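You operate a simulated robot arm through the tools that you are given. There is no shell and no other tool.

Carry out the task below with a simulated robot arm. There is one attempt and no reset: what you move stays moved.

JOB
Level the balance's pointer with the white ink bottle on the pan.
Fine: brass dial to FREE, slide the black knob till the pointer is level, dial back to LOCK; the bottle stays on the pan. Set down upright: what you pick out. Where these are worked on the way, their far stop is far enough and under half their travel is too little: brass dial.

Only the result counts: the job must be done as asked and must still hold three seconds after the hand-in. Knocking over, shifting, dropping, spilling or breaking anything else fails it.

ROBOT AND FRAMES
A 7-joint arm with a two-finger parallel gripper, fixed in place. Base frame: the origin is on the floor under the middle of its stand, x ahead of it, y to its left, z up; the work surface is at about z = 0.86. Readings come in m, degrees, newtons and seconds.
With the tool pointing down near the work surface it reaches from about 0.3 to 0.72 m from the base axis. Its first joint turns from -143.0 to 143.0 degrees. Payload 3 kg.
The TCP is the grasp point between the finger pads, 0.03 m short of the fingertips. In the tool frame z runs along the fingers and y along their closing line. Largest opening 0.094 m; finger width 0.028, thickness 0.01; the body of the gripper, 0.05 by 0.096 m, starts 0.055 m behind the TCP.
Orientation is that of the tool frame in the base frame, as a unit quaternion [x, y, z, w]. With the fingers straight down and closing along the base's y, the tool's x points along the base's -x, its y along +y and its z along -z.

CONTROLS
- The arm moves only by the tool nudge_tool. Its argument "deltas" is one flat list of numbers, 7 for each row, row after row: the closure, from 0 (fully open) to 1 (shut), then the shift along the tool's x, y, z in m, then the turn, a rotation vector about the tool's x, y, z in degrees. In form: [hand, dx, dy, dz, ax, ay, az, hand, dx, dy, dz, ax, ay, az, ...]. A call has 1 to 20 rows; each row shifts and turns the commanded pose from where the row before left it, along the tool's axes as they then stand. A row lasts 0.2 s, in which the tool goes at most 0.05 m and 8.6 degrees; a call with a longer step from one row to the next is refused whole, and so is a gripper value outside its range. A pose out of reach is approached as far as the arm can. The call stops where the force on the tool passes 40 N (or 10 N more than at its start, if that is more) or the arm is blocked; 0.2 s more then pass. The fingers move at their own pace (about 0.045 m/s each) and stop on an object; they squeeze with about 37 N. The grip force told is the motor's: it shows also when the fingers shut on nothing. Time passes only in rows, and 0.2 s behind the last, so rows that do not move let the fingers close. The reply holds the time, the measured pose of the TCP, the force on the tool along the base axes, the opening and the grip force, in the units named above and with some noise, with the torque about the TCP (base axes, N m) and any sound that the robot's microphone picked up.
- Cameras (640 x 400 px; columns grow to the right, rows downward): "scene" is fixed at [0.4014, 0.5001, 1.5301]; the picture's right is [-0.83, -0.56, 0.00], its down [-0.44, 0.66, -0.61] and it looks along [0.34, -0.51, -0.79] (base axes); focal length 234 px, centre (320, 200). "wrist" rides on the gripper at [0.076, 0.014, -0.102] in the tool frame; the picture's right is [-0.18, 0.98, 0.00], its down [-0.75, -0.14, -0.64] and it looks along [-0.63, -0.12, 0.77] (tool axes); focal length 243 px, centre (320, 200). There is no depth. A picture from a camera that has moved, and an enlarged one, comes with that camera's place and axes in the base frame and with its lens.
- camera(camera): a new picture of that camera. No time passes.
- lift_body(by): moves the trunk up (or, below 0, down) by that many m; the arm rides with it, the base frame stays. It gives what a move gives, with no picture.
- zoom(camera, box): a new picture of the part [left, top, right, bottom] of that camera's present view, enlarged. No time passes.
- hand_in(): hands the job in; it is judged then, once.

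Nothing tells you positions but the pictures and the camera data. Unless the task says otherwise, let go and move clear before handing in.

The tools are called after "Request:" as a command line: name --argument value ..., lists and objects as JSON in quotes. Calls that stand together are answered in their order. nudge_tool: Moves the arm, as the interface text tells. Its arguments: {"type":"object","properties":{"deltas":{"type":"array","items":{"type":"number"}}},"required":["deltas"]} The other tools are called the same way: lift_body (by) moves the trunk up or down; camera (camera) takes a picture; zoom (camera, box) takes an enlarged picture of a part of a camera's view; hand_in () hands the job in.

At the start:

```text
time: 0.0
position: [0.5472, 0.3631, 1.3342]
orientation: [0.0, 1.0, -0.001, 0.0]
force: [0.3, 0.3, -0.8]
ft_torque: [0.03, -0.03, 0.04]
opening: 0.0939
grip_force: 0.1
trunk travel left (down, up): [-0.3, 0.09]
```

scene: 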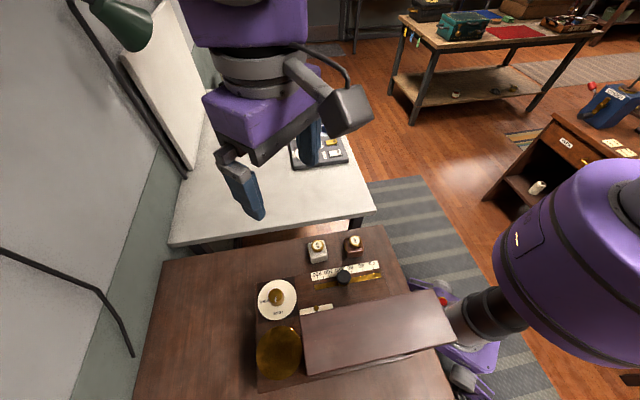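
wrist: 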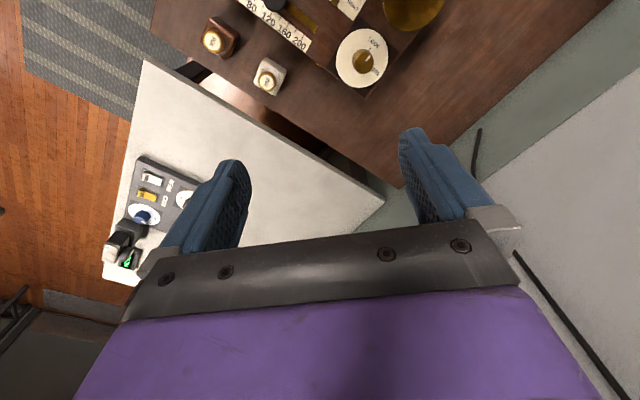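

I see a table with a balance (white dial, brass pan, a slider with black knob along a scale), and two ink bottles (white and brown). I'll look closer before moving.

Request:
zoom --camera "scene" --box '[240, 220, 400, 320]'

Request:
zoom --camera "scene" --box '[220, 280, 460, 400]'

Request:
zoom --camera "wrist" --box '[180, 0, 460, 140]'

```text
4.00 times, centred on (320, 270) of scene
camera zoom: at [0.4014, 0.5001, 1.5301], right [-0.83, -0.56, 0.0], down [-0.44, 0.66, -0.61], along [0.34, -0.51, -0.79], focal length 937 px, centre (320, -80)
```

zoom: 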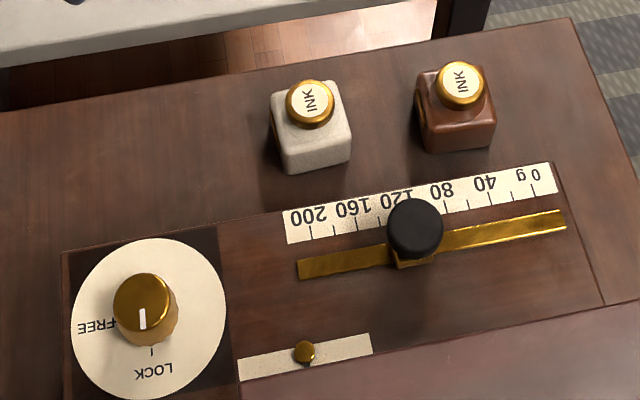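

```text
2.67 times, centred on (340, 340) of scene
camera zoom: at [0.4014, 0.5001, 1.5301], right [-0.83, -0.56, 0.0], down [-0.44, 0.66, -0.61], along [0.34, -0.51, -0.79], focal length 625 px, centre (267, -173)
```

zoom: 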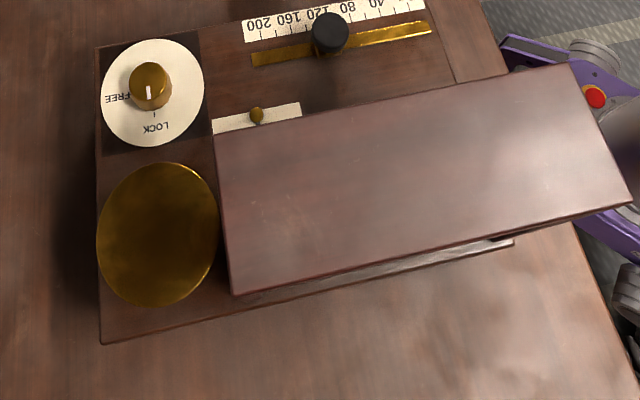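

```text
2.29 times, centred on (320, 70) of wrist
camera zoom: at [0.4709, 0.3769, 1.4366], right [0.18, 0.98, 0.0], down [0.75, -0.14, 0.64], along [0.63, -0.12, -0.77], focal length 555 px, centre (320, 497)
```

zoom: 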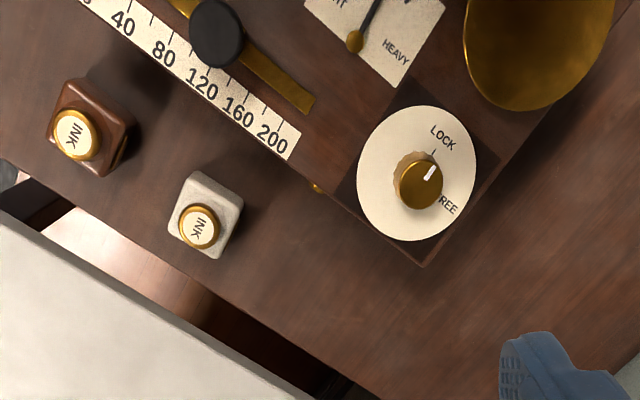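

The balance box sits turned about 44° with its top near z≈0.98, dial knob near (0.562, 0.430, 1.0), black knob near (0.461, 0.314, 1.0), pan near (0.49, 0.51), white bottle near (0.578, 0.248). A raised board covers part of it; I'll pull the hand back to look at the balance with the wrist camera.

Request:
nudge_tool --deltas '[0, 0.04, 0, 0, 0, 0, 0, 0, 0.04, 0, 0, 0, 0, 0, 0, 0.04, 0, 0, 0, 0, 0, 0, 0.04, 0, 0, 0, 0, 0, 0, 0.04, 0, 0, 0, 0, 0, 0, 0.03, 0, 0, 0, 0, 0]'

Request:
camera --camera "wrist"

Request:
camera --camera "scene"

```text
time: 1.4
position: [0.3132, 0.3611, 1.3365]
orientation: [0.0, 1.0, 0.0, -0.001]
force: [0.0, 0.3, 0.2]
ft_torque: [-0.02, -0.06, -0.01]
opening: 0.094
grip_force: 0.1
trunk travel left (down, up): [-0.3, 0.09]
```

```text
taken
camera wrist: at [0.2369, 0.3748, 1.4389], right [0.18, 0.98, 0.0], down [0.75, -0.14, 0.64], along [0.63, -0.12, -0.77], focal length 243 px, centre (320, 200)
```

wrist: 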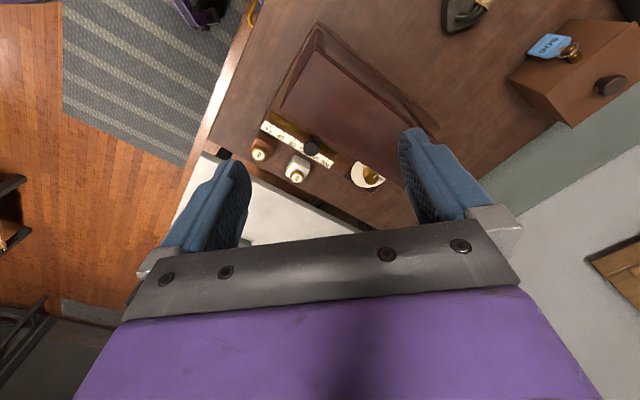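

```text
taken
```

scene: 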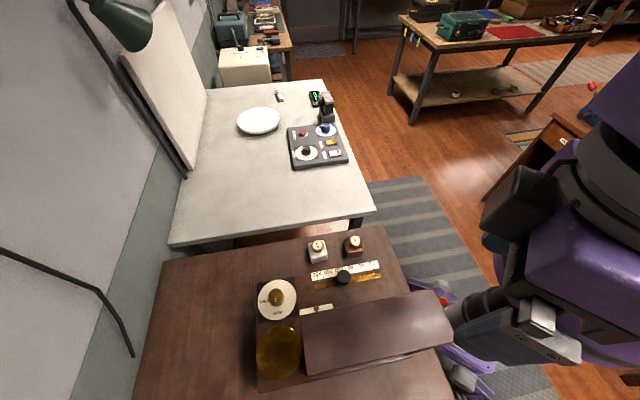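

The wrist view now shows the box, the board above it and some other furniture with a tag. I'll zoom into the relevant pieces.

Request:
zoom --camera "wrist" --box '[200, 20, 440, 220]'

Request:
zoom --camera "wrist" --box '[480, 0, 640, 130]'

Request:
zoom --camera "scene" --box '[270, 270, 350, 330]'

Request:
zoom --camera "scene" --box '[230, 270, 470, 400]'

```text
2.00 times, centred on (320, 120) of wrist
camera zoom: at [0.2369, 0.3748, 1.4389], right [0.18, 0.98, 0.0], down [0.75, -0.14, 0.64], along [0.63, -0.12, -0.77], focal length 485 px, centre (320, 360)
```

zoom: 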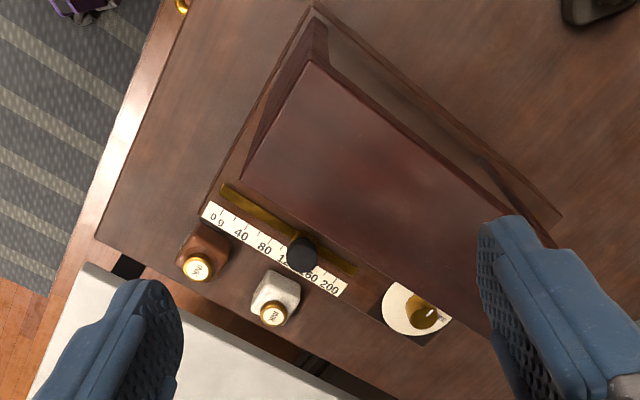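

```text
3.08 times, centred on (560, 65) of wrist
camera zoom: at [0.2369, 0.3748, 1.4389], right [0.18, 0.98, 0.0], down [0.75, -0.14, 0.64], along [0.63, -0.12, -0.77], focal length 746 px, centre (-418, 615)
```

zoom: 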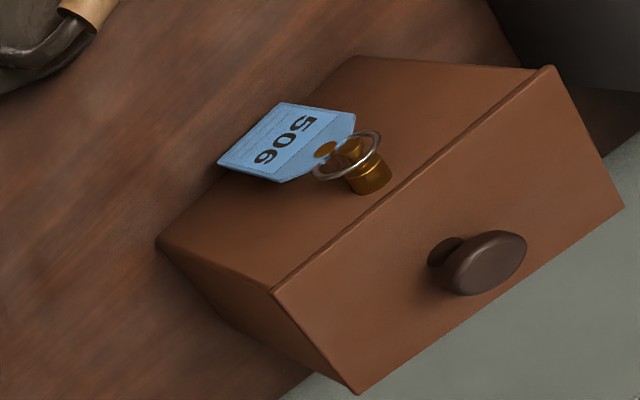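

```text
6.67 times, centred on (310, 300) of scene
camera zoom: at [0.4014, 0.5001, 1.5301], right [-0.83, -0.56, 0.0], down [-0.44, 0.66, -0.61], along [0.34, -0.51, -0.79], focal length 1562 px, centre (387, -467)
```

zoom: 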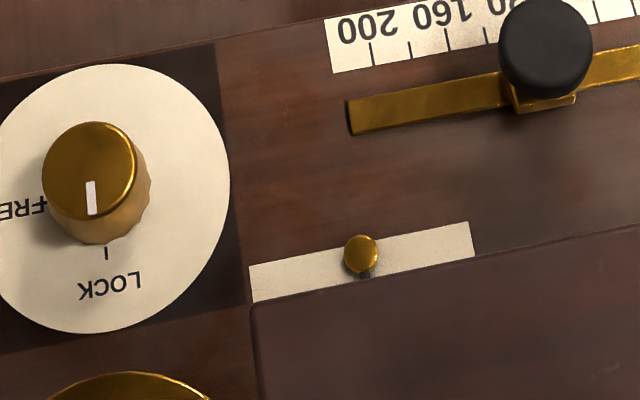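

```text
2.67 times, centred on (350, 335) of scene
camera zoom: at [0.4014, 0.5001, 1.5301], right [-0.83, -0.56, 0.0], down [-0.44, 0.66, -0.61], along [0.34, -0.51, -0.79], focal length 625 px, centre (240, -160)
```

zoom: 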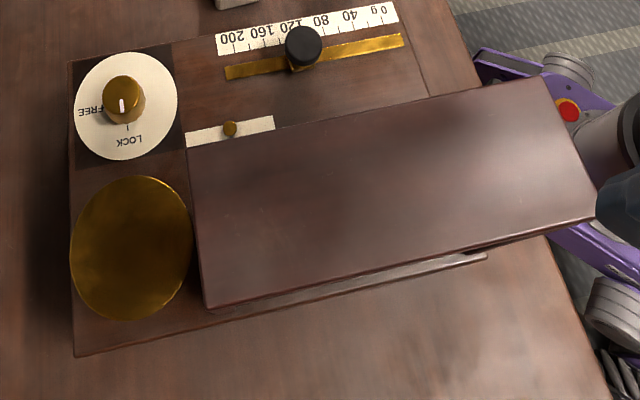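

The tall board (top ≈1.18) hoods the pointer plate; the pointer ball sits at about (0.480, 0.398, 0.975). The dial reads LOCK, with FREE 90° clockwise. Now I'll check the bottle's outline and the raised pan.

Request:
zoom --camera "wrist" --box '[230, 120, 330, 200]'

Request:
zoom --camera "scene" --box '[290, 220, 380, 280]'

Request:
zoom --camera "scene" --box '[240, 310, 330, 400]'

```text
5.00 times, centred on (280, 160) of wrist
camera zoom: at [0.2369, 0.3748, 1.4389], right [0.18, 0.98, 0.0], down [0.75, -0.14, 0.64], along [0.63, -0.12, -0.77], focal length 1213 px, centre (520, 400)
```

zoom: 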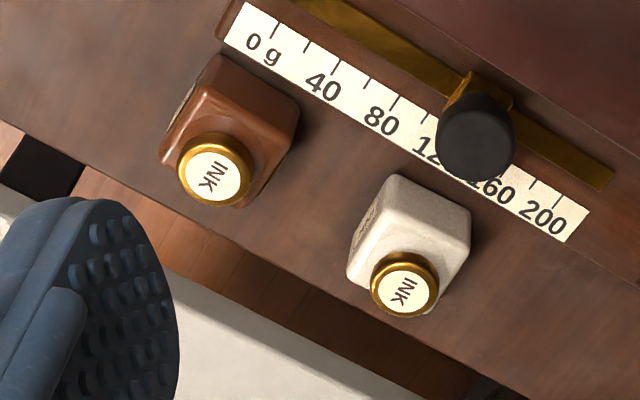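

```text
6.67 times, centred on (335, 250) of scene
camera zoom: at [0.4014, 0.5001, 1.5301], right [-0.83, -0.56, 0.0], down [-0.44, 0.66, -0.61], along [0.34, -0.51, -0.79], focal length 1562 px, centre (220, -133)
```

zoom: 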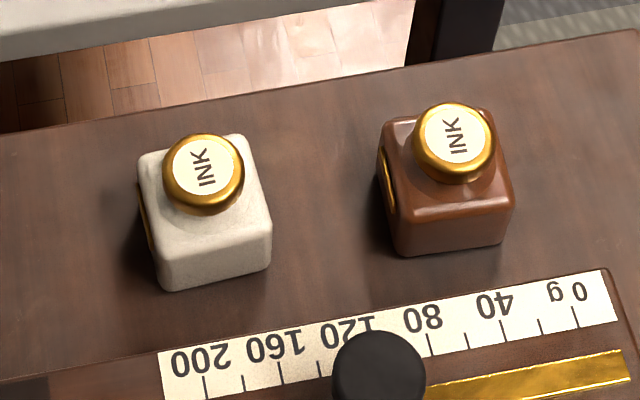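

```text
4.44 times, centred on (285, 355) of scene
camera zoom: at [0.4014, 0.5001, 1.5301], right [-0.83, -0.56, 0.0], down [-0.44, 0.66, -0.61], along [0.34, -0.51, -0.79], focal length 1041 px, centre (476, -489)
```

zoom: 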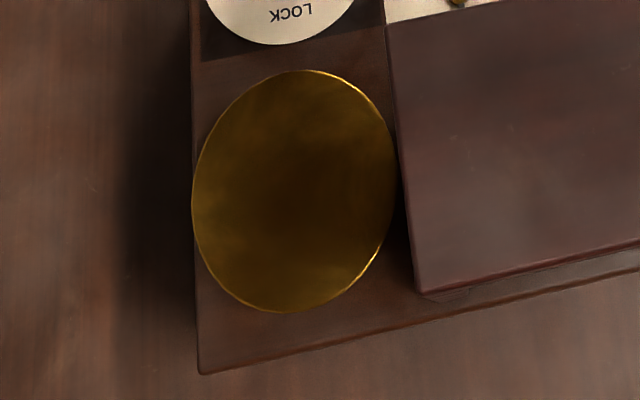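

The white bottle is about 0.047 m square, centred near (0.577, 0.250), turned about 46°, with its body top near z≈0.905. I'll turn the hand 44° and go over it at height.

Request:
nudge_tool --deltas '[0, 0, 0, 0, 0, 0, 7.4, 0, 0, 0, 0, 0, 0, 7.4, 0, 0, 0, 0, 0, 0, 7.4, 0, 0, 0, 0, 0, 0, 7.4, 0, 0, 0, 0, 0, 0, 7.4, 0, 0, 0, 0, 0, 0, 7.0, 0, -0.0381, 0.0148, 0, 0, 0, 0, 0, -0.0381, 0.0148, 0, 0, 0, 0, 0, -0.0381, 0.0148, 0, 0, 0, 0, 0, -0.0381, 0.0148, 0, 0, 0, 0, 0, -0.0381, 0.0148, 0, 0, 0, 0, 0, -0.0381, 0.0148, 0, 0, 0, 0, 0, -0.0381, 0.0148, 0, 0, 0, 0]'

Request:
camera --camera "wrist"

Request:
camera --camera "scene"

```text
time: 4.2
position: [0.5813, 0.2467, 1.3337]
orientation: [0.375, 0.927, -0.001, -0.001]
force: [0.8, 0.1, 0.0]
ft_torque: [0.06, 0.04, -0.02]
opening: 0.0941
grip_force: 0.0
trunk travel left (down, up): [-0.3, 0.09]
```

```text
taken
camera wrist: at [0.537, 0.3103, 1.4368], right [0.82, 0.58, 0.0], down [0.45, -0.63, 0.64], along [0.37, -0.52, -0.77], focal length 243 px, centre (320, 200)
```

wrist: 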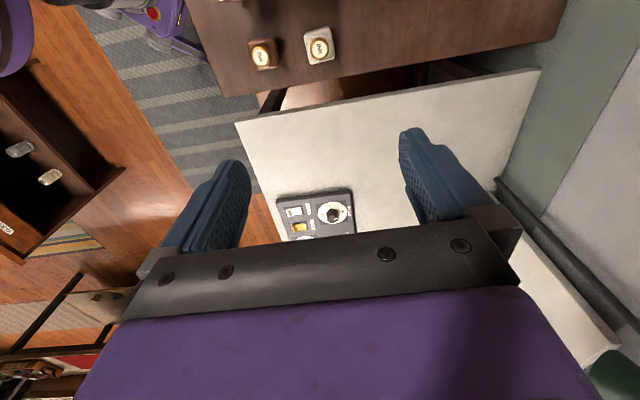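

```text
taken
```

scene: 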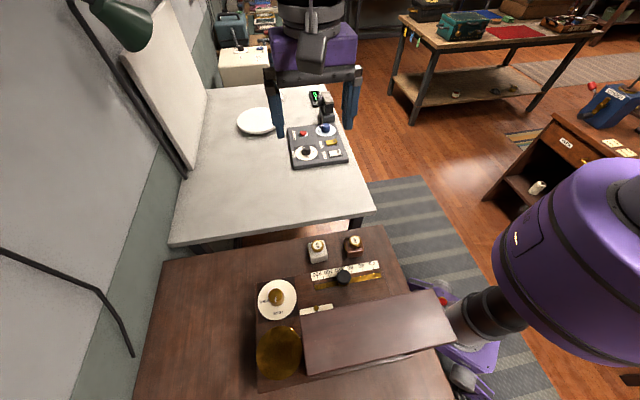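

The turn went as expected. Zooming in on the bottle from here to refine its position before descending.

Request:
zoom --camera "wrist" --box '[230, 10, 370, 90]'

```text
4.57 times, centred on (300, 50) of wrist
camera zoom: at [0.537, 0.3103, 1.4368], right [0.82, 0.58, 0.0], down [0.45, -0.63, 0.64], along [0.37, -0.52, -0.77], focal length 1109 px, centre (411, 886)
```

zoom: 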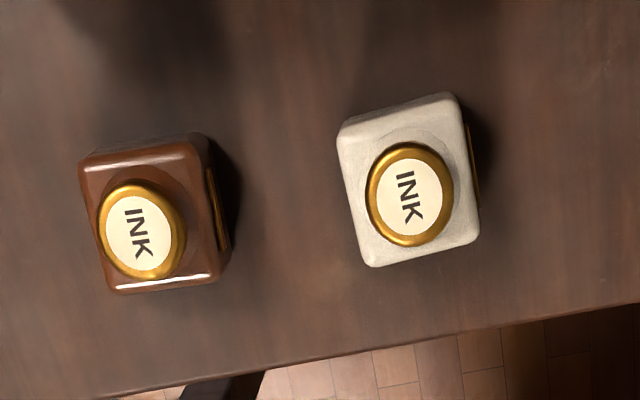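

The bottle's yaw looks closer to 48°, so I'll trim the hand by a couple of degrees and descend to about z=1.05 above it for a closer check.

Request:
nudge_tool --deltas '[0, 0.0067, 0.0011, 0, 0, 0, -2.5, 0, 0, 0, 0.047, 0, 0, 0, 0, 0, 0, 0.047, 0, 0, 0, 0, 0, 0, 0.047, 0, 0, 0, 0, 0, 0, 0.047, 0, 0, 0, 0, 0, 0, 0.047, 0, 0, 0, 0, 0, 0, 0.045, 0, 0, 0]'

Request:
camera --camera "wrist"

Request:
camera --camera "scene"

```text
time: 5.8
position: [0.5763, 0.2552, 1.0537]
orientation: [0.354, 0.935, 0.001, 0.0]
force: [0.1, 0.4, 0.0]
ft_torque: [0.0, 0.04, 0.01]
opening: 0.0942
grip_force: 0.1
trunk travel left (down, up): [-0.3, 0.09]
```

```text
taken
camera wrist: at [0.5286, 0.3156, 1.1564], right [0.79, 0.61, 0.0], down [0.47, -0.61, 0.64], along [0.39, -0.51, -0.77], focal length 243 px, centre (320, 200)
```

wrist: 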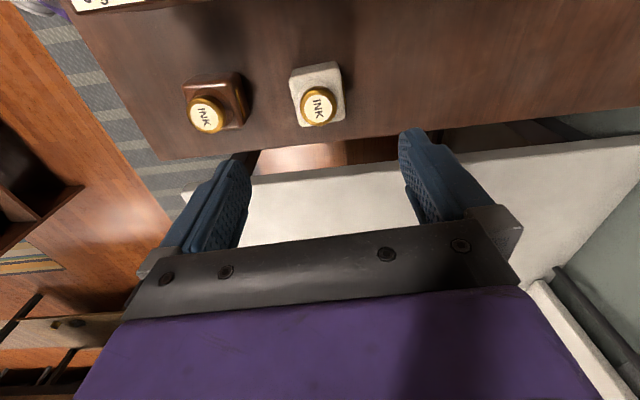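

```text
taken
```

scene: 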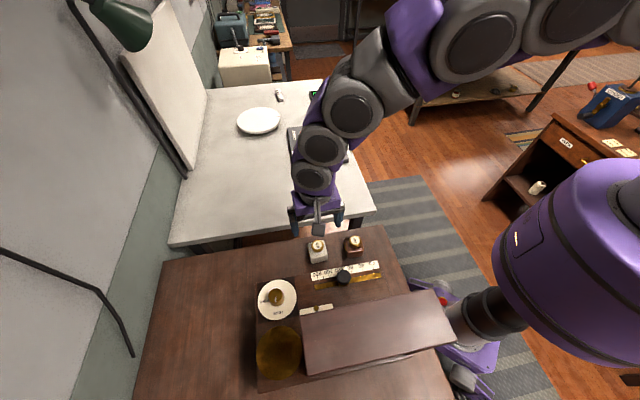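

The hand is above the bottle, fingers straddling. I'll zoom in to measure the remaining offset.

Request:
zoom --camera "wrist" --box '[270, 50, 370, 130]'

```text
5.00 times, centred on (320, 90) of wrist
camera zoom: at [0.5286, 0.3156, 1.1564], right [0.79, 0.61, 0.0], down [0.47, -0.61, 0.64], along [0.39, -0.51, -0.77], focal length 1213 px, centre (320, 750)
```

zoom: 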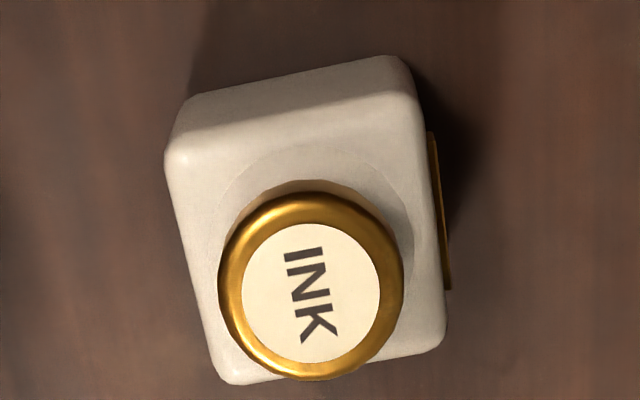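

The hand is aligned with the bottle to within a few millimetres. I'll trim, lower to z≈0.90 and close on the body.

Request:
nudge_tool --deltas '[0, -0.002, -0.003, 0.03, 0, 0, 0, 0, 0, 0, 0.04, 0, 0, 0, 0, 0, 0, 0.04, 0, 0, 0, 0, 0, 0, 0.03, 0, 0, 0, 0, 0, 0, 0.0137, 0, 0, 0, 0, 0, 0, 0, 0, 0, 0]'

Request:
camera --camera "wrist"

Request:
camera --camera "scene"

```text
time: 7.2
position: [0.5762, 0.2513, 0.9018]
orientation: [0.354, 0.935, 0.001, 0.0]
force: [-1.4, -0.4, -0.6]
ft_torque: [-0.02, -0.03, -0.02]
opening: 0.094
grip_force: 0.2
trunk travel left (down, up): [-0.3, 0.09]
```

```text
taken
camera wrist: at [0.5274, 0.3126, 1.0043], right [0.79, 0.61, 0.0], down [0.47, -0.61, 0.64], along [0.39, -0.51, -0.77], focal length 243 px, centre (320, 200)
```

wrist: 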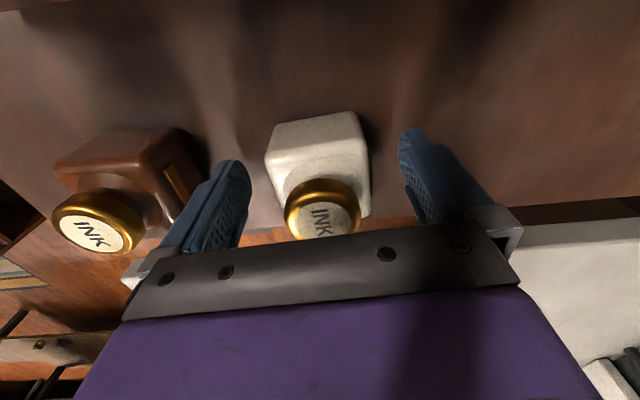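

```text
taken
```

scene: 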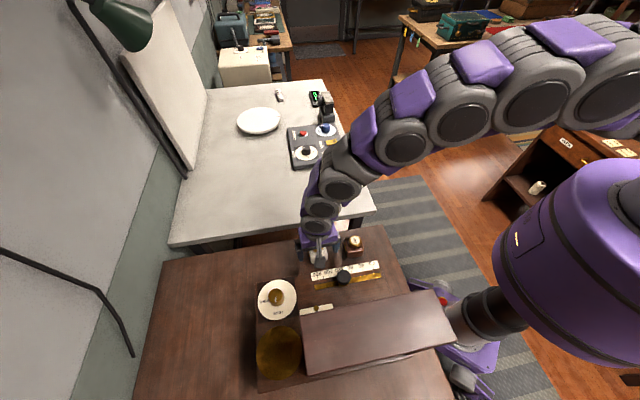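

The fingers straddle the white bottle cleanly. Closing on it.

Request:
nudge_tool --deltas '[0.7, 0, 0, 0, 0, 0, 0, 0.7, 0, 0, 0, 0, 0, 0, 0.7, 0, 0, 0, 0, 0, 0, 0.7, 0, 0, 0, 0, 0, 0, 0.7, 0, 0, 0, 0, 0, 0]'

Request:
camera --camera "wrist"

```text
time: 8.4
position: [0.5752, 0.2516, 0.9014]
orientation: [0.354, 0.935, 0.0, 0.0]
force: [0.5, 0.3, 0.1]
ft_torque: [-0.03, -0.04, -0.03]
opening: 0.0556
grip_force: 36.8
trunk travel left (down, up): [-0.3, 0.09]
```

```text
taken
camera wrist: at [0.5273, 0.3126, 1.0044], right [0.79, 0.61, 0.0], down [0.47, -0.61, 0.64], along [0.39, -0.51, -0.77], focal length 243 px, centre (320, 200)
```

wrist: 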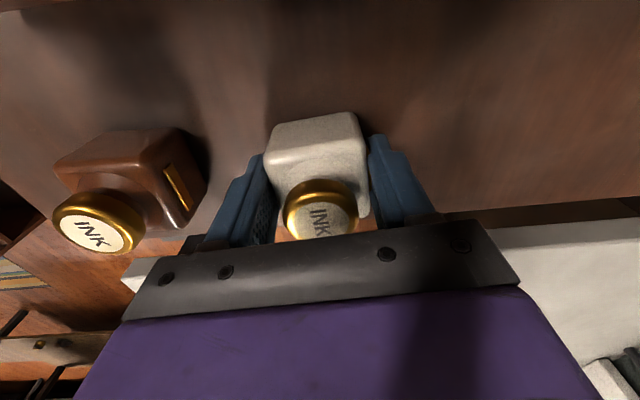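

The grip holds at 0.056 m opening with ~37 N. Lifting straight up.

Request:
nudge_tool --deltas '[0.7, 0, 0, -0.02, 0, 0, 0, 0.7, 0, 0, -0.03, 0, 0, 0, 0.7, 0, 0, -0.04, 0, 0, 0, 0.7, 0, 0, -0.04, 0, 0, 0, 0.7, 0, 0, -0.04, 0, 0, 0, 0.7, 0, 0, -0.04, 0, 0, 0, 0.7, 0, 0, -0.04, 0, 0, 0, 0.7, 0, 0, -0.04, 0, 0, 0, 0.7, 0, 0, -0.04, 0, 0, 0, 0.7, 0, 0, -0.03, 0, 0, 0]'

Request:
camera --camera "wrist"

Request:
camera --camera "scene"

```text
time: 10.6
position: [0.5745, 0.2519, 1.2615]
orientation: [0.355, 0.935, 0.001, 0.0]
force: [0.0, 0.1, 0.1]
ft_torque: [0.04, 0.01, 0.02]
opening: 0.0557
grip_force: 37.3
trunk travel left (down, up): [-0.3, 0.09]
```

```text
taken
camera wrist: at [0.5261, 0.312, 1.3644], right [0.79, 0.61, 0.0], down [0.47, -0.61, 0.64], along [0.39, -0.51, -0.77], focal length 243 px, centre (320, 200)
```

wrist: 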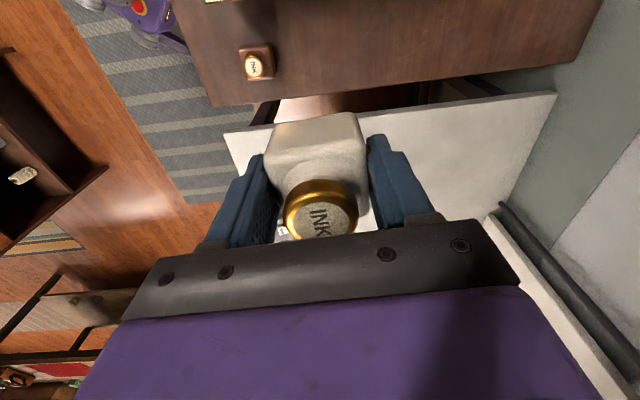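

```text
taken
```

scene: 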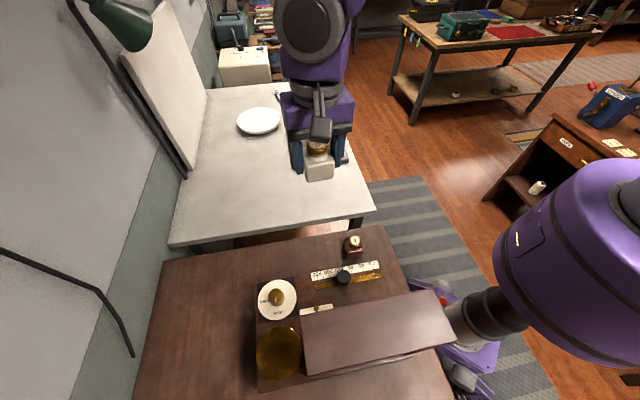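

The bottle is held upright at z≈1.26 and the brown one is undisturbed. Now I'll carry it at height toward the pan near (0.49, 0.51), going halfway first.

Request:
nudge_tool --deltas '[0.7, 0.0333, 0.0205, 0, 0, 0, 0, 0.7, 0.0333, 0.0205, 0, 0, 0, 0, 0.7, 0.0333, 0.0205, 0, 0, 0, 0, 0.7, 0.0333, 0.0205, 0, 0, 0, 0]'

Request:
camera --camera "wrist"

Request:
camera --camera "scene"

```text
time: 11.6
position: [0.527, 0.4012, 1.261]
orientation: [0.354, 0.935, 0.0, 0.0]
force: [0.1, -0.2, -0.8]
ft_torque: [0.0, 0.05, 0.02]
opening: 0.0559
grip_force: 37.1
trunk travel left (down, up): [-0.3, 0.09]
```

```text
taken
camera wrist: at [0.4807, 0.463, 1.3628], right [0.79, 0.61, 0.0], down [0.47, -0.6, 0.64], along [0.39, -0.51, -0.77], focal length 243 px, centre (320, 200)
```

wrist: 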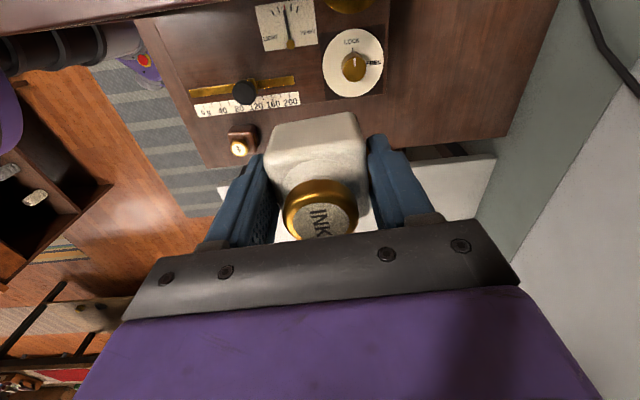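

```text
taken
```

scene: 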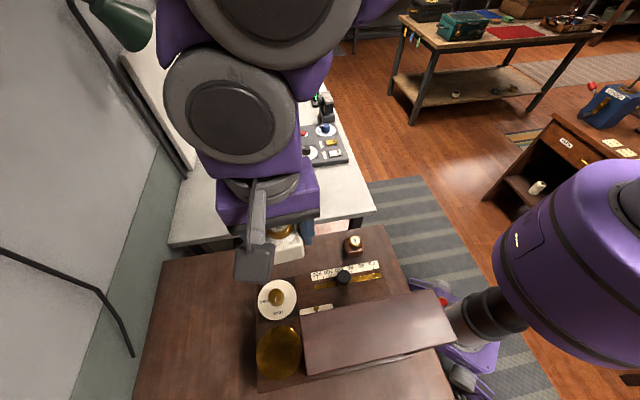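

The wrist view now shows the pointer plate, dial and scale nicely. Zooming in on these.

Request:
zoom --camera "wrist" --box '[180, 0, 400, 130]'

Request:
zoom --camera "wrist" --box '[250, 0, 330, 55]'

```text
2.91 times, centred on (290, 65) of wrist
camera zoom: at [0.4807, 0.463, 1.3628], right [0.79, 0.61, 0.0], down [0.47, -0.6, 0.64], along [0.39, -0.51, -0.77], focal length 706 px, centre (407, 593)
```

zoom: 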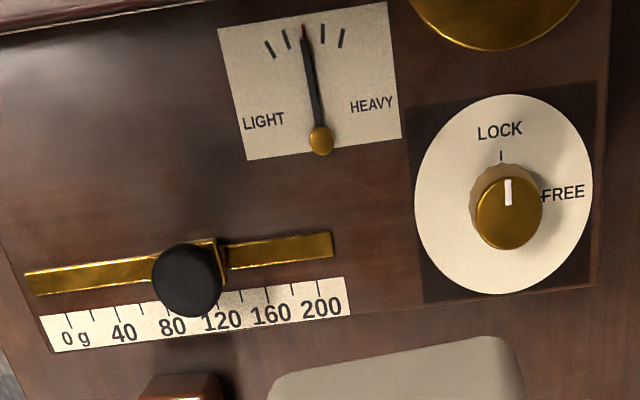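

```text
7.27 times, centred on (290, 28) of wrist
camera zoom: at [0.4807, 0.463, 1.3628], right [0.79, 0.61, 0.0], down [0.47, -0.6, 0.64], along [0.39, -0.51, -0.77], focal length 1764 px, centre (538, 1454)
```

zoom: 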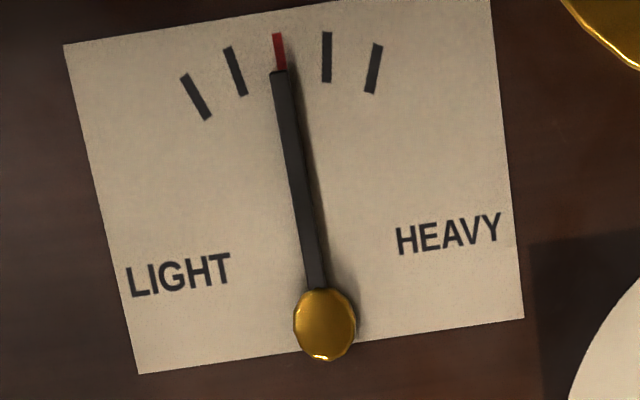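

The pointer's pivot is the brass ball; its tip and the red centre mark lie toward the hood, readable from this viewpoint. The pan is near (0.492, 0.506), radius ≈0.044, so I'll carry on to above it.

Request:
nudge_tool --deltas '[0.7, 0.0318, 0.021, 0, 0, 0, 0, 0.7, 0.0318, 0.021, 0, 0, 0, 0, 0.7, 0.0318, 0.021, 0, 0, 0, 0]'

Request:
camera --camera "wrist"

Request:
camera --camera "scene"

```text
time: 12.4
position: [0.4978, 0.5153, 1.2617]
orientation: [0.355, 0.935, -0.001, 0.001]
force: [-0.7, 0.0, -1.2]
ft_torque: [0.03, 0.04, 0.05]
opening: 0.0557
grip_force: 37.1
trunk travel left (down, up): [-0.3, 0.09]
```

```text
taken
camera wrist: at [0.4513, 0.5768, 1.3633], right [0.79, 0.61, 0.0], down [0.47, -0.6, 0.64], along [0.39, -0.51, -0.77], focal length 243 px, centre (320, 200)
```

wrist: 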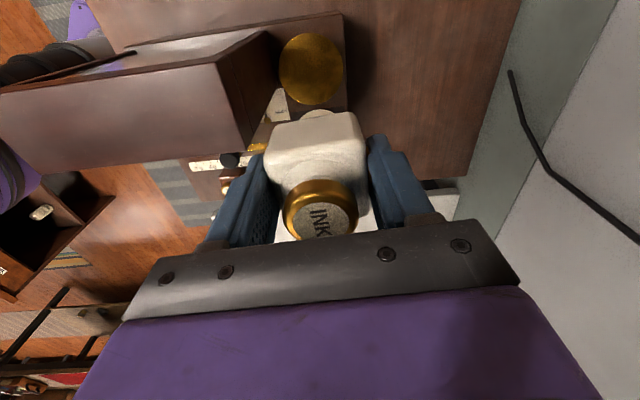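

```text
taken
```

scene: 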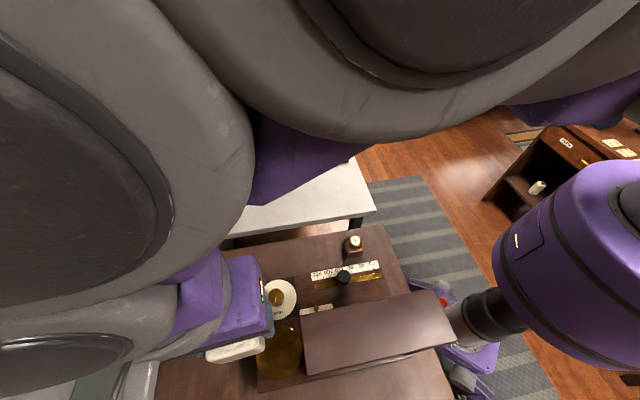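

The hand is now roughly above the pan, with the hood's end to the left in view. I'll zoom in to measure the pan's position and height.

Request:
zoom --camera "wrist" --box '[200, 0, 400, 125]'

Request:
zoom --camera "scene" --box '[190, 270, 350, 390]'

```text
3.20 times, centred on (300, 62) of wrist
camera zoom: at [0.4513, 0.5768, 1.3633], right [0.79, 0.61, 0.0], down [0.47, -0.6, 0.64], along [0.39, -0.51, -0.77], focal length 776 px, centre (384, 640)
```

zoom: 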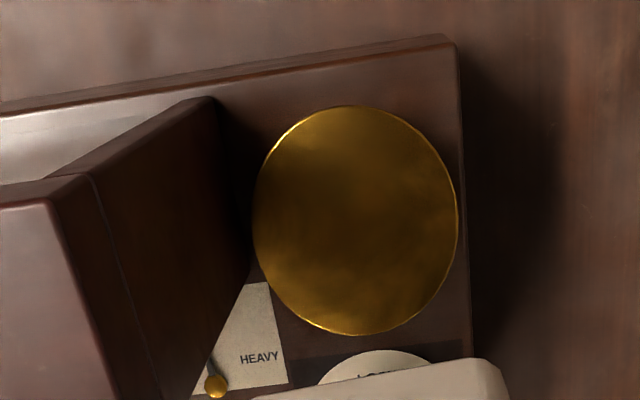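

```text
3.33 times, centred on (270, 330) of scene
camera zoom: at [0.4014, 0.5001, 1.5301], right [-0.83, -0.56, 0.0], down [-0.44, 0.66, -0.61], along [0.34, -0.51, -0.79], focal length 781 px, centre (487, -233)
```

zoom: 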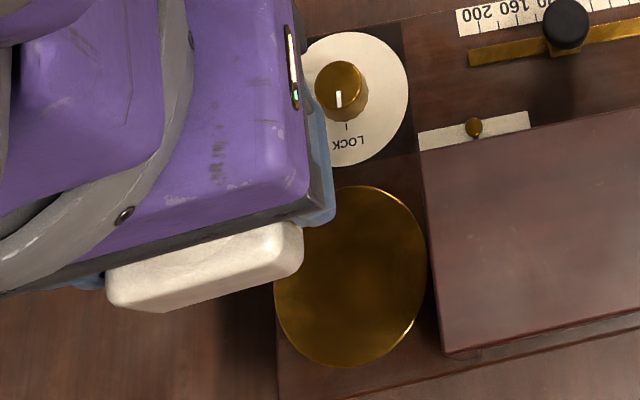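

The pan centre comes out at about (0.491, 0.505), z≈0.99; the hood's end wall rises about 0.055 m from it. I'll place the bottle slightly outward of centre for clearance: trim and lower to TCP z≈1.10 first.

Request:
nudge_tool --deltas '[0.7, -0.0019, -0.0074, 0, 0, 0, 0, 0.7, 0, 0, 0, 0, 0, 0, 0.7, 0, 0, 0.03, 0, 0, 0, 0.7, 0, 0, 0.03, 0, 0, 0, 0.7, 0, 0, 0.03, 0, 0, 0]'

Request:
camera --camera "wrist"

Request:
zoom --camera "scene" --box '[150, 200, 470, 400]'

```text
time: 13.6
position: [0.4969, 0.5039, 1.172]
orientation: [0.356, 0.935, 0.001, 0.0]
force: [0.8, -1.5, -0.4]
ft_torque: [0.0, 0.02, -0.03]
opening: 0.0555
grip_force: 37.0
trunk travel left (down, up): [-0.3, 0.09]
```

```text
taken
camera wrist: at [0.4489, 0.5646, 1.2745], right [0.79, 0.61, 0.0], down [0.47, -0.61, 0.64], along [0.39, -0.51, -0.77], focal length 243 px, centre (320, 200)
```

wrist: 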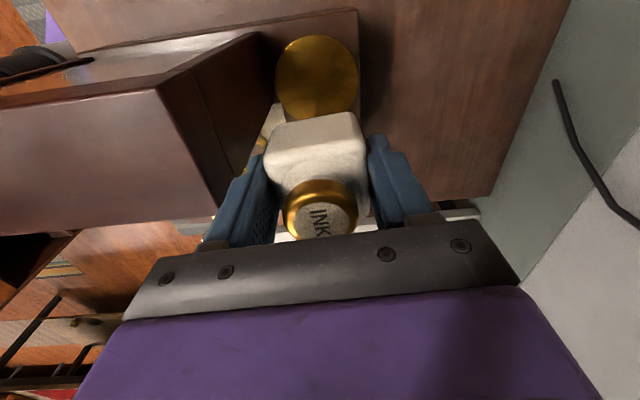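

```text
2.00 times, centred on (310, 300) of scene
camera zoom: at [0.4014, 0.5001, 1.5301], right [-0.83, -0.56, 0.0], down [-0.44, 0.66, -0.61], along [0.34, -0.51, -0.79], focal length 469 px, centre (340, 0)
```

zoom: 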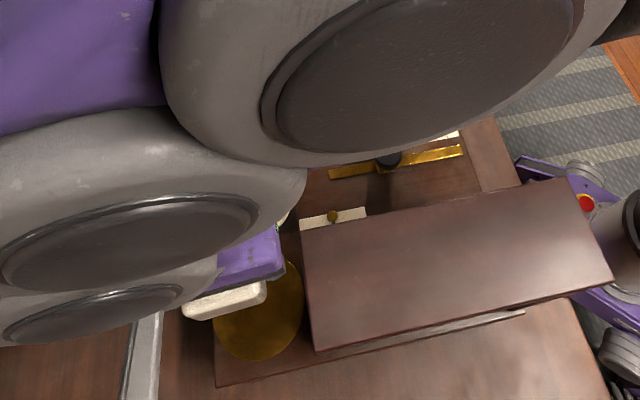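

Geometry checks out: the hood wall is about 0.057 m to the hand's left. I'll square the hand to the wall, ease slightly outward and lower a bit more.

Request:
nudge_tool --deltas '[0.7, 0.0048, 0.0033, 0, 0, 0, 4.4, 0.7, 0, 0, 0, 0, 0, 0, 0.7, 0, 0, 0, 0, 0, 0]'

```text
time: 14.4
position: [0.494, 0.5107, 1.1717]
orientation: [0.39, 0.921, -0.001, -0.001]
force: [-0.1, 0.9, -0.7]
ft_torque: [0.05, 0.02, -0.06]
opening: 0.0554
grip_force: 36.9
trunk travel left (down, up): [-0.3, 0.09]
```

Now at u≈0.710, squared with the wall. Lowering carefully in small steps.

Request:
nudge_tool --deltas '[0.7, 0, 0, 0.02, 0, 0, 0, 0.7, 0, 0, 0.02, 0, 0, 0, 0.7, 0, 0, 0.02, 0, 0, 0, 0.7, 0, 0, 0.01, 0, 0, 0]'

Request:
camera --camera "wrist"

Request:
zoom --camera "scene" --box '[200, 250, 360, 400]'

```text
time: 15.4
position: [0.4941, 0.5114, 1.102]
orientation: [0.39, 0.921, 0.001, 0.001]
force: [1.2, 0.1, -1.2]
ft_torque: [0.01, 0.0, 0.01]
opening: 0.0557
grip_force: 37.0
trunk travel left (down, up): [-0.3, 0.09]
```

```text
taken
camera wrist: at [0.4513, 0.5756, 1.2042], right [0.83, 0.55, 0.0], down [0.42, -0.64, 0.64], along [0.35, -0.53, -0.77], focal length 243 px, centre (320, 200)
```

wrist: 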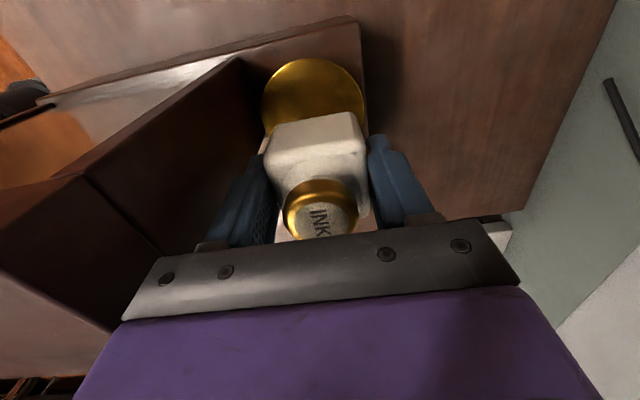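

```text
2.67 times, centred on (280, 325) of scene
camera zoom: at [0.4014, 0.5001, 1.5301], right [-0.83, -0.56, 0.0], down [-0.44, 0.66, -0.61], along [0.34, -0.51, -0.79], focal length 625 px, centre (427, -133)
```

zoom: 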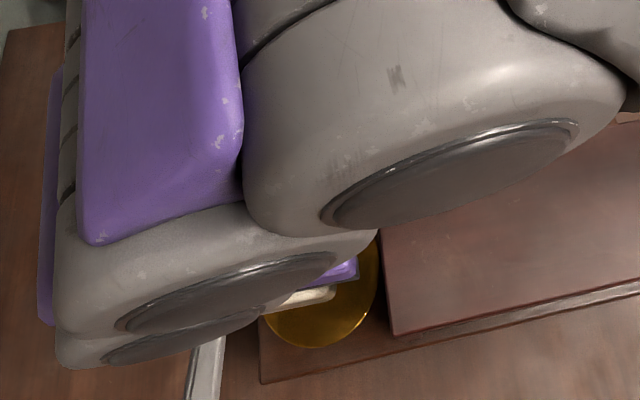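

No contact so far; the palm is beside the hood with clearance. Continuing down gently.

Request:
nudge_tool --deltas '[0.7, 0, 0, 0.015, 0, 0, 0, 0.7, 0, 0, 0.015, 0, 0, 0, 0.7, 0, 0, 0.01, 0, 0, 0]'

Request:
camera --camera "wrist"

Request:
camera --camera "scene"

```text
time: 16.2
position: [0.4946, 0.5119, 1.0624]
orientation: [0.39, 0.921, 0.001, -0.001]
force: [0.7, -0.3, -1.1]
ft_torque: [-0.03, -0.01, 0.0]
opening: 0.0557
grip_force: 36.7
trunk travel left (down, up): [-0.3, 0.09]
```

```text
taken
camera wrist: at [0.4515, 0.5751, 1.1642], right [0.83, 0.55, 0.0], down [0.42, -0.64, 0.64], along [0.35, -0.53, -0.77], focal length 243 px, centre (320, 200)
```

wrist: 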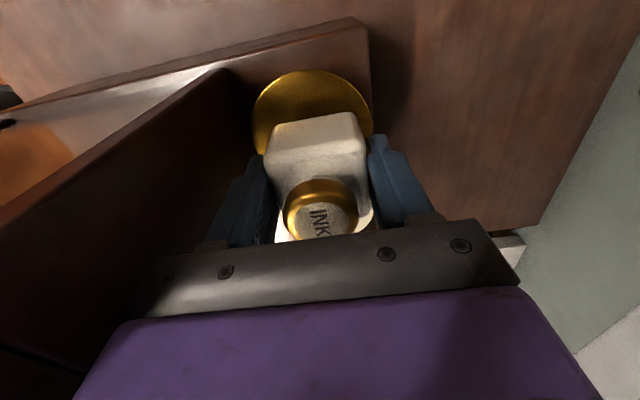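

```text
taken
```

scene: 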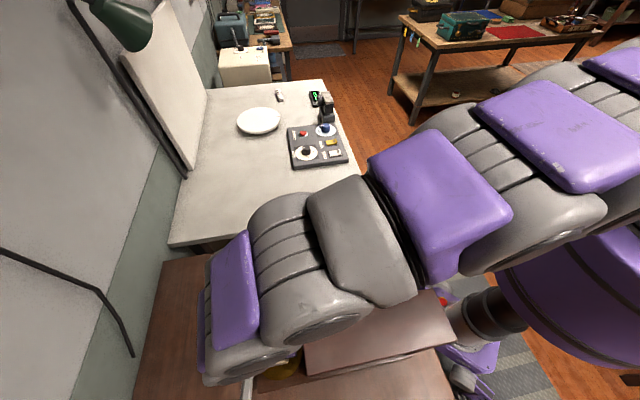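

Still clear, but the forearm passes fairly low over the hood here. I'll raise the trunk so the forearm comes in steeper, then lower the hand again.

Request:
lift_body --by 0.08

Request:
camera --camera "scene"

```text
time: 17.4
position: [0.4945, 0.5103, 1.1414]
orientation: [0.389, 0.921, 0.0, 0.0]
force: [0.2, -0.8, -0.7]
ft_torque: [-0.02, 0.0, 0.01]
opening: 0.0556
grip_force: 36.7
trunk travel left (down, up): [-0.38, 0.01]
```

```text
taken
```

scene: 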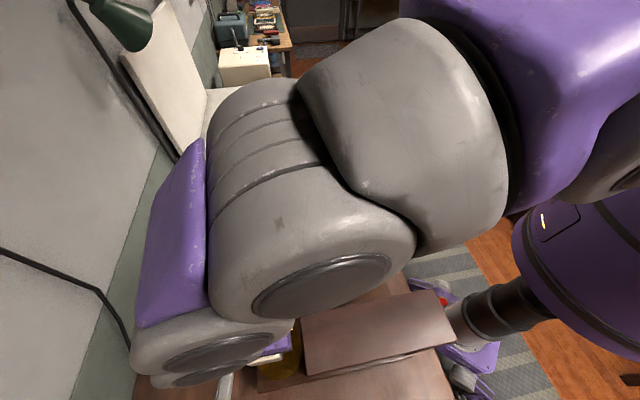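

The trunk is up; position unchanged in plan. Lowering the hand back down by 0.08 m.

Request:
nudge_tool --deltas '[0.7, 0, 0, 0.02, 0, 0, 0, 0.7, 0, 0, 0.02, 0, 0, 0, 0.7, 0, 0, 0.02, 0, 0, 0, 0.7, 0, 0, 0.02, 0, 0, 0]'

Request:
camera --camera "wrist"

Request:
camera --camera "scene"

```text
time: 18.4
position: [0.495, 0.5128, 1.0615]
orientation: [0.39, 0.921, 0.001, 0.001]
force: [0.0, 0.1, -0.6]
ft_torque: [0.02, 0.04, -0.03]
opening: 0.0555
grip_force: 36.7
trunk travel left (down, up): [-0.38, 0.01]
```

```text
taken
camera wrist: at [0.4515, 0.5765, 1.1644], right [0.83, 0.55, 0.0], down [0.42, -0.64, 0.64], along [0.36, -0.53, -0.77], focal length 243 px, centre (320, 200)
```

wrist: 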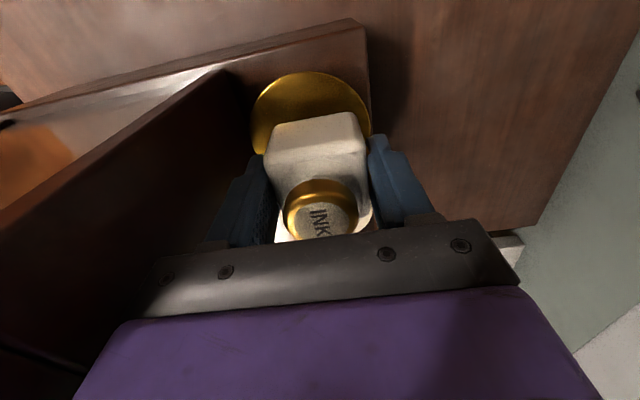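

```text
taken
```

scene: 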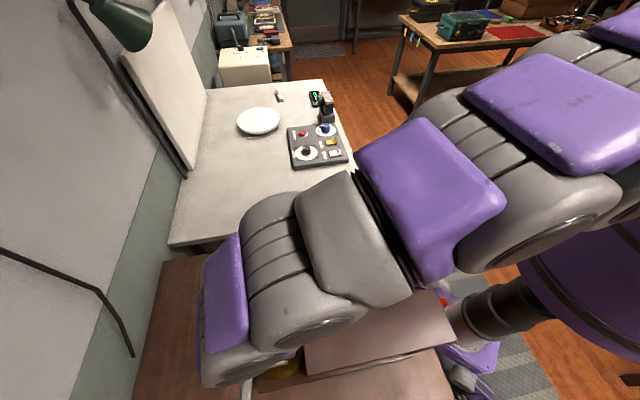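

The bottle sits a few millimetres outward of the pan's centre. I'll trim by about 3 mm and creep down in small steps, watching the force.

Request:
nudge_tool --deltas '[0.7, -0.003, -0.003, 0.005, 0, 0, 0, 0.7, 0, 0, 0.005, 0, 0, 0, 0.7, 0, 0, 0.005, 0, 0, 0]'

Request:
zoom --camera "wrist" --box '[220, 50, 420, 250]'

```text
time: 19.2
position: [0.4943, 0.5069, 1.0471]
orientation: [0.39, 0.921, 0.0, 0.0]
force: [0.2, 0.1, -0.6]
ft_torque: [0.02, -0.01, 0.02]
opening: 0.0558
grip_force: 36.9
trunk travel left (down, up): [-0.38, 0.01]
```

```text
2.00 times, centred on (320, 150) of wrist
camera zoom: at [0.4517, 0.5709, 1.1493], right [0.83, 0.55, 0.0], down [0.42, -0.64, 0.64], along [0.35, -0.54, -0.77], focal length 485 px, centre (320, 300)
```

zoom: 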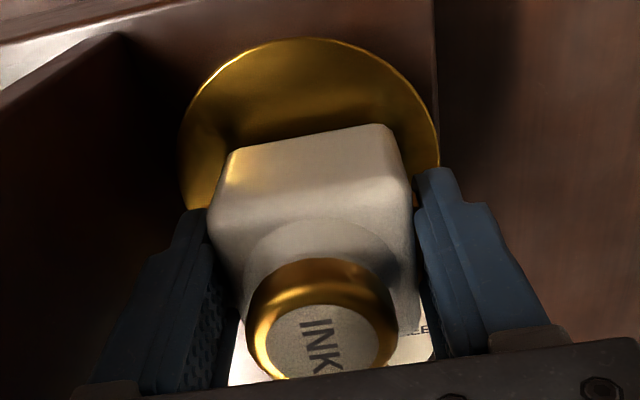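

Well centred now. Continuing to creep down.

Request:
nudge_tool --deltas '[0.7, 0, 0, 0.004, 0, 0, 0, 0.7, 0, 0, 0.004, 0, 0, 0]'

Request:
zoom --camera "wrist" --box '[220, 50, 420, 250]'

```text
time: 19.8
position: [0.494, 0.5059, 1.0396]
orientation: [0.39, 0.921, 0.001, 0.0]
force: [0.0, -0.1, 1.8]
ft_torque: [-0.06, -0.03, 0.0]
opening: 0.0557
grip_force: 37.9
trunk travel left (down, up): [-0.38, 0.01]
```

```text
2.00 times, centred on (320, 150) of wrist
camera zoom: at [0.4514, 0.5705, 1.1422], right [0.83, 0.55, 0.0], down [0.42, -0.64, 0.64], along [0.35, -0.53, -0.77], focal length 485 px, centre (320, 300)
```

zoom: 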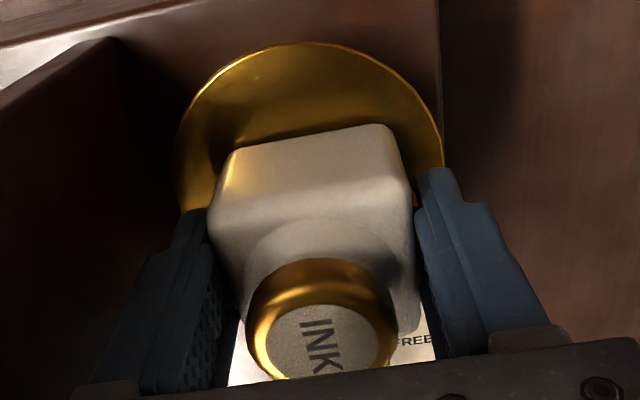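

The vertical force has risen slightly (1.8 N), maybe first contact. Another 2 mm to confirm.

Request:
nudge_tool --deltas '[0.7, 0, 0, 0.002, 0, 0, 0, 0.7, 0, 0, 0, 0, 0, 0]'

```text
time: 20.4
position: [0.4951, 0.5067, 1.0388]
orientation: [0.39, 0.921, 0.002, 0.0]
force: [1.3, 0.1, 14.8]
ft_torque: [-0.24, 0.04, 0.04]
opening: 0.0556
grip_force: 37.4
trunk travel left (down, up): [-0.38, 0.01]
```

Contact confirmed: the bottle rests on the pan at z≈0.998. I'll relieve the pressure slightly and open the fingers only partway, since the wall is close.

Request:
nudge_tool --deltas '[0.7, 0, 0, -0.0015, 0, 0, 0, 0.7, 0, 0, 0, 0, 0, 0]'

```text
time: 21.0
position: [0.4942, 0.5061, 1.0399]
orientation: [0.391, 0.92, 0.0, 0.0]
force: [1.3, -0.3, 10.6]
ft_torque: [-0.05, -0.16, -0.01]
opening: 0.0555
grip_force: 37.1
trunk travel left (down, up): [-0.38, 0.01]
```

Request:
nudge_tool --deltas '[0.7, 0, 0, -0.001, 0, 0, 0, 0.7, 0, 0, 0, 0, 0, 0]'

Request:
zoom --camera "wrist" --box '[220, 50, 420, 250]'

```text
time: 21.6
position: [0.4938, 0.5065, 1.0393]
orientation: [0.39, 0.921, 0.001, 0.001]
force: [2.8, -0.2, 5.6]
ft_torque: [0.07, -0.15, -0.02]
opening: 0.0555
grip_force: 37.1
trunk travel left (down, up): [-0.38, 0.01]
```

```text
2.00 times, centred on (320, 150) of wrist
camera zoom: at [0.4509, 0.5706, 1.1418], right [0.83, 0.55, 0.0], down [0.42, -0.64, 0.64], along [0.35, -0.54, -0.77], focal length 485 px, centre (320, 300)
```

zoom: 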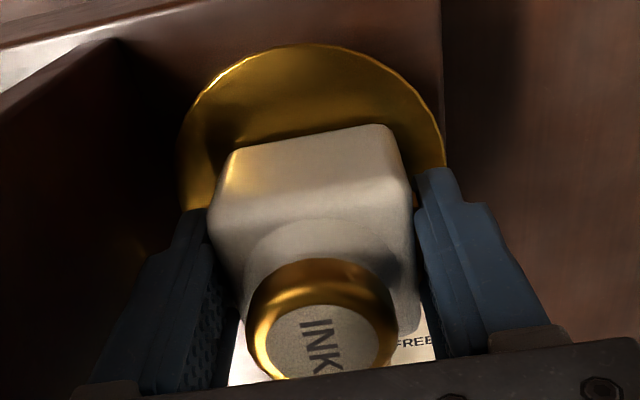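

Pressure is down to a few newtons with the bottle seated. Now opening the fingers partway to release it.

Request:
nudge_tool --deltas '[0.4, 0, 0, 0, 0, 0, 0, 0.3, 0, 0, 0, 0, 0, 0, 0.27, 0, 0, 0, 0, 0, 0, 0.27, 0, 0, 0, 0, 0, 0]'

Request:
zoom --camera "wrist" --box '[220, 50, 420, 250]'

```text
time: 22.6
position: [0.4941, 0.5055, 1.0403]
orientation: [0.39, 0.921, 0.001, 0.0]
force: [0.9, -0.3, 0.7]
ft_torque: [-0.01, -0.01, 0.01]
opening: 0.0686
grip_force: 0.1
trunk travel left (down, up): [-0.38, 0.01]
```

```text
2.00 times, centred on (320, 150) of wrist
camera zoom: at [0.4511, 0.5707, 1.142], right [0.83, 0.55, 0.0], down [0.42, -0.64, 0.64], along [0.35, -0.54, -0.77], focal length 485 px, centre (320, 300)
```

zoom: 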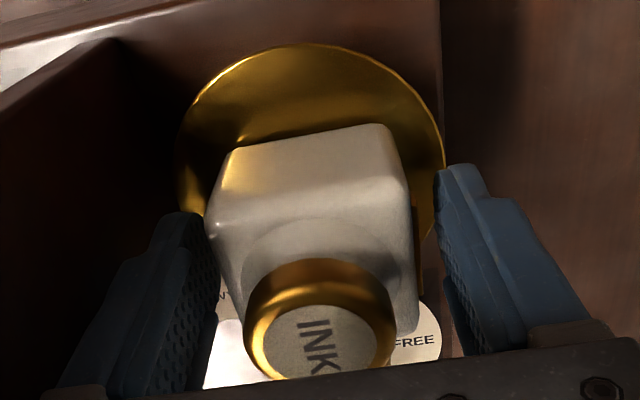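

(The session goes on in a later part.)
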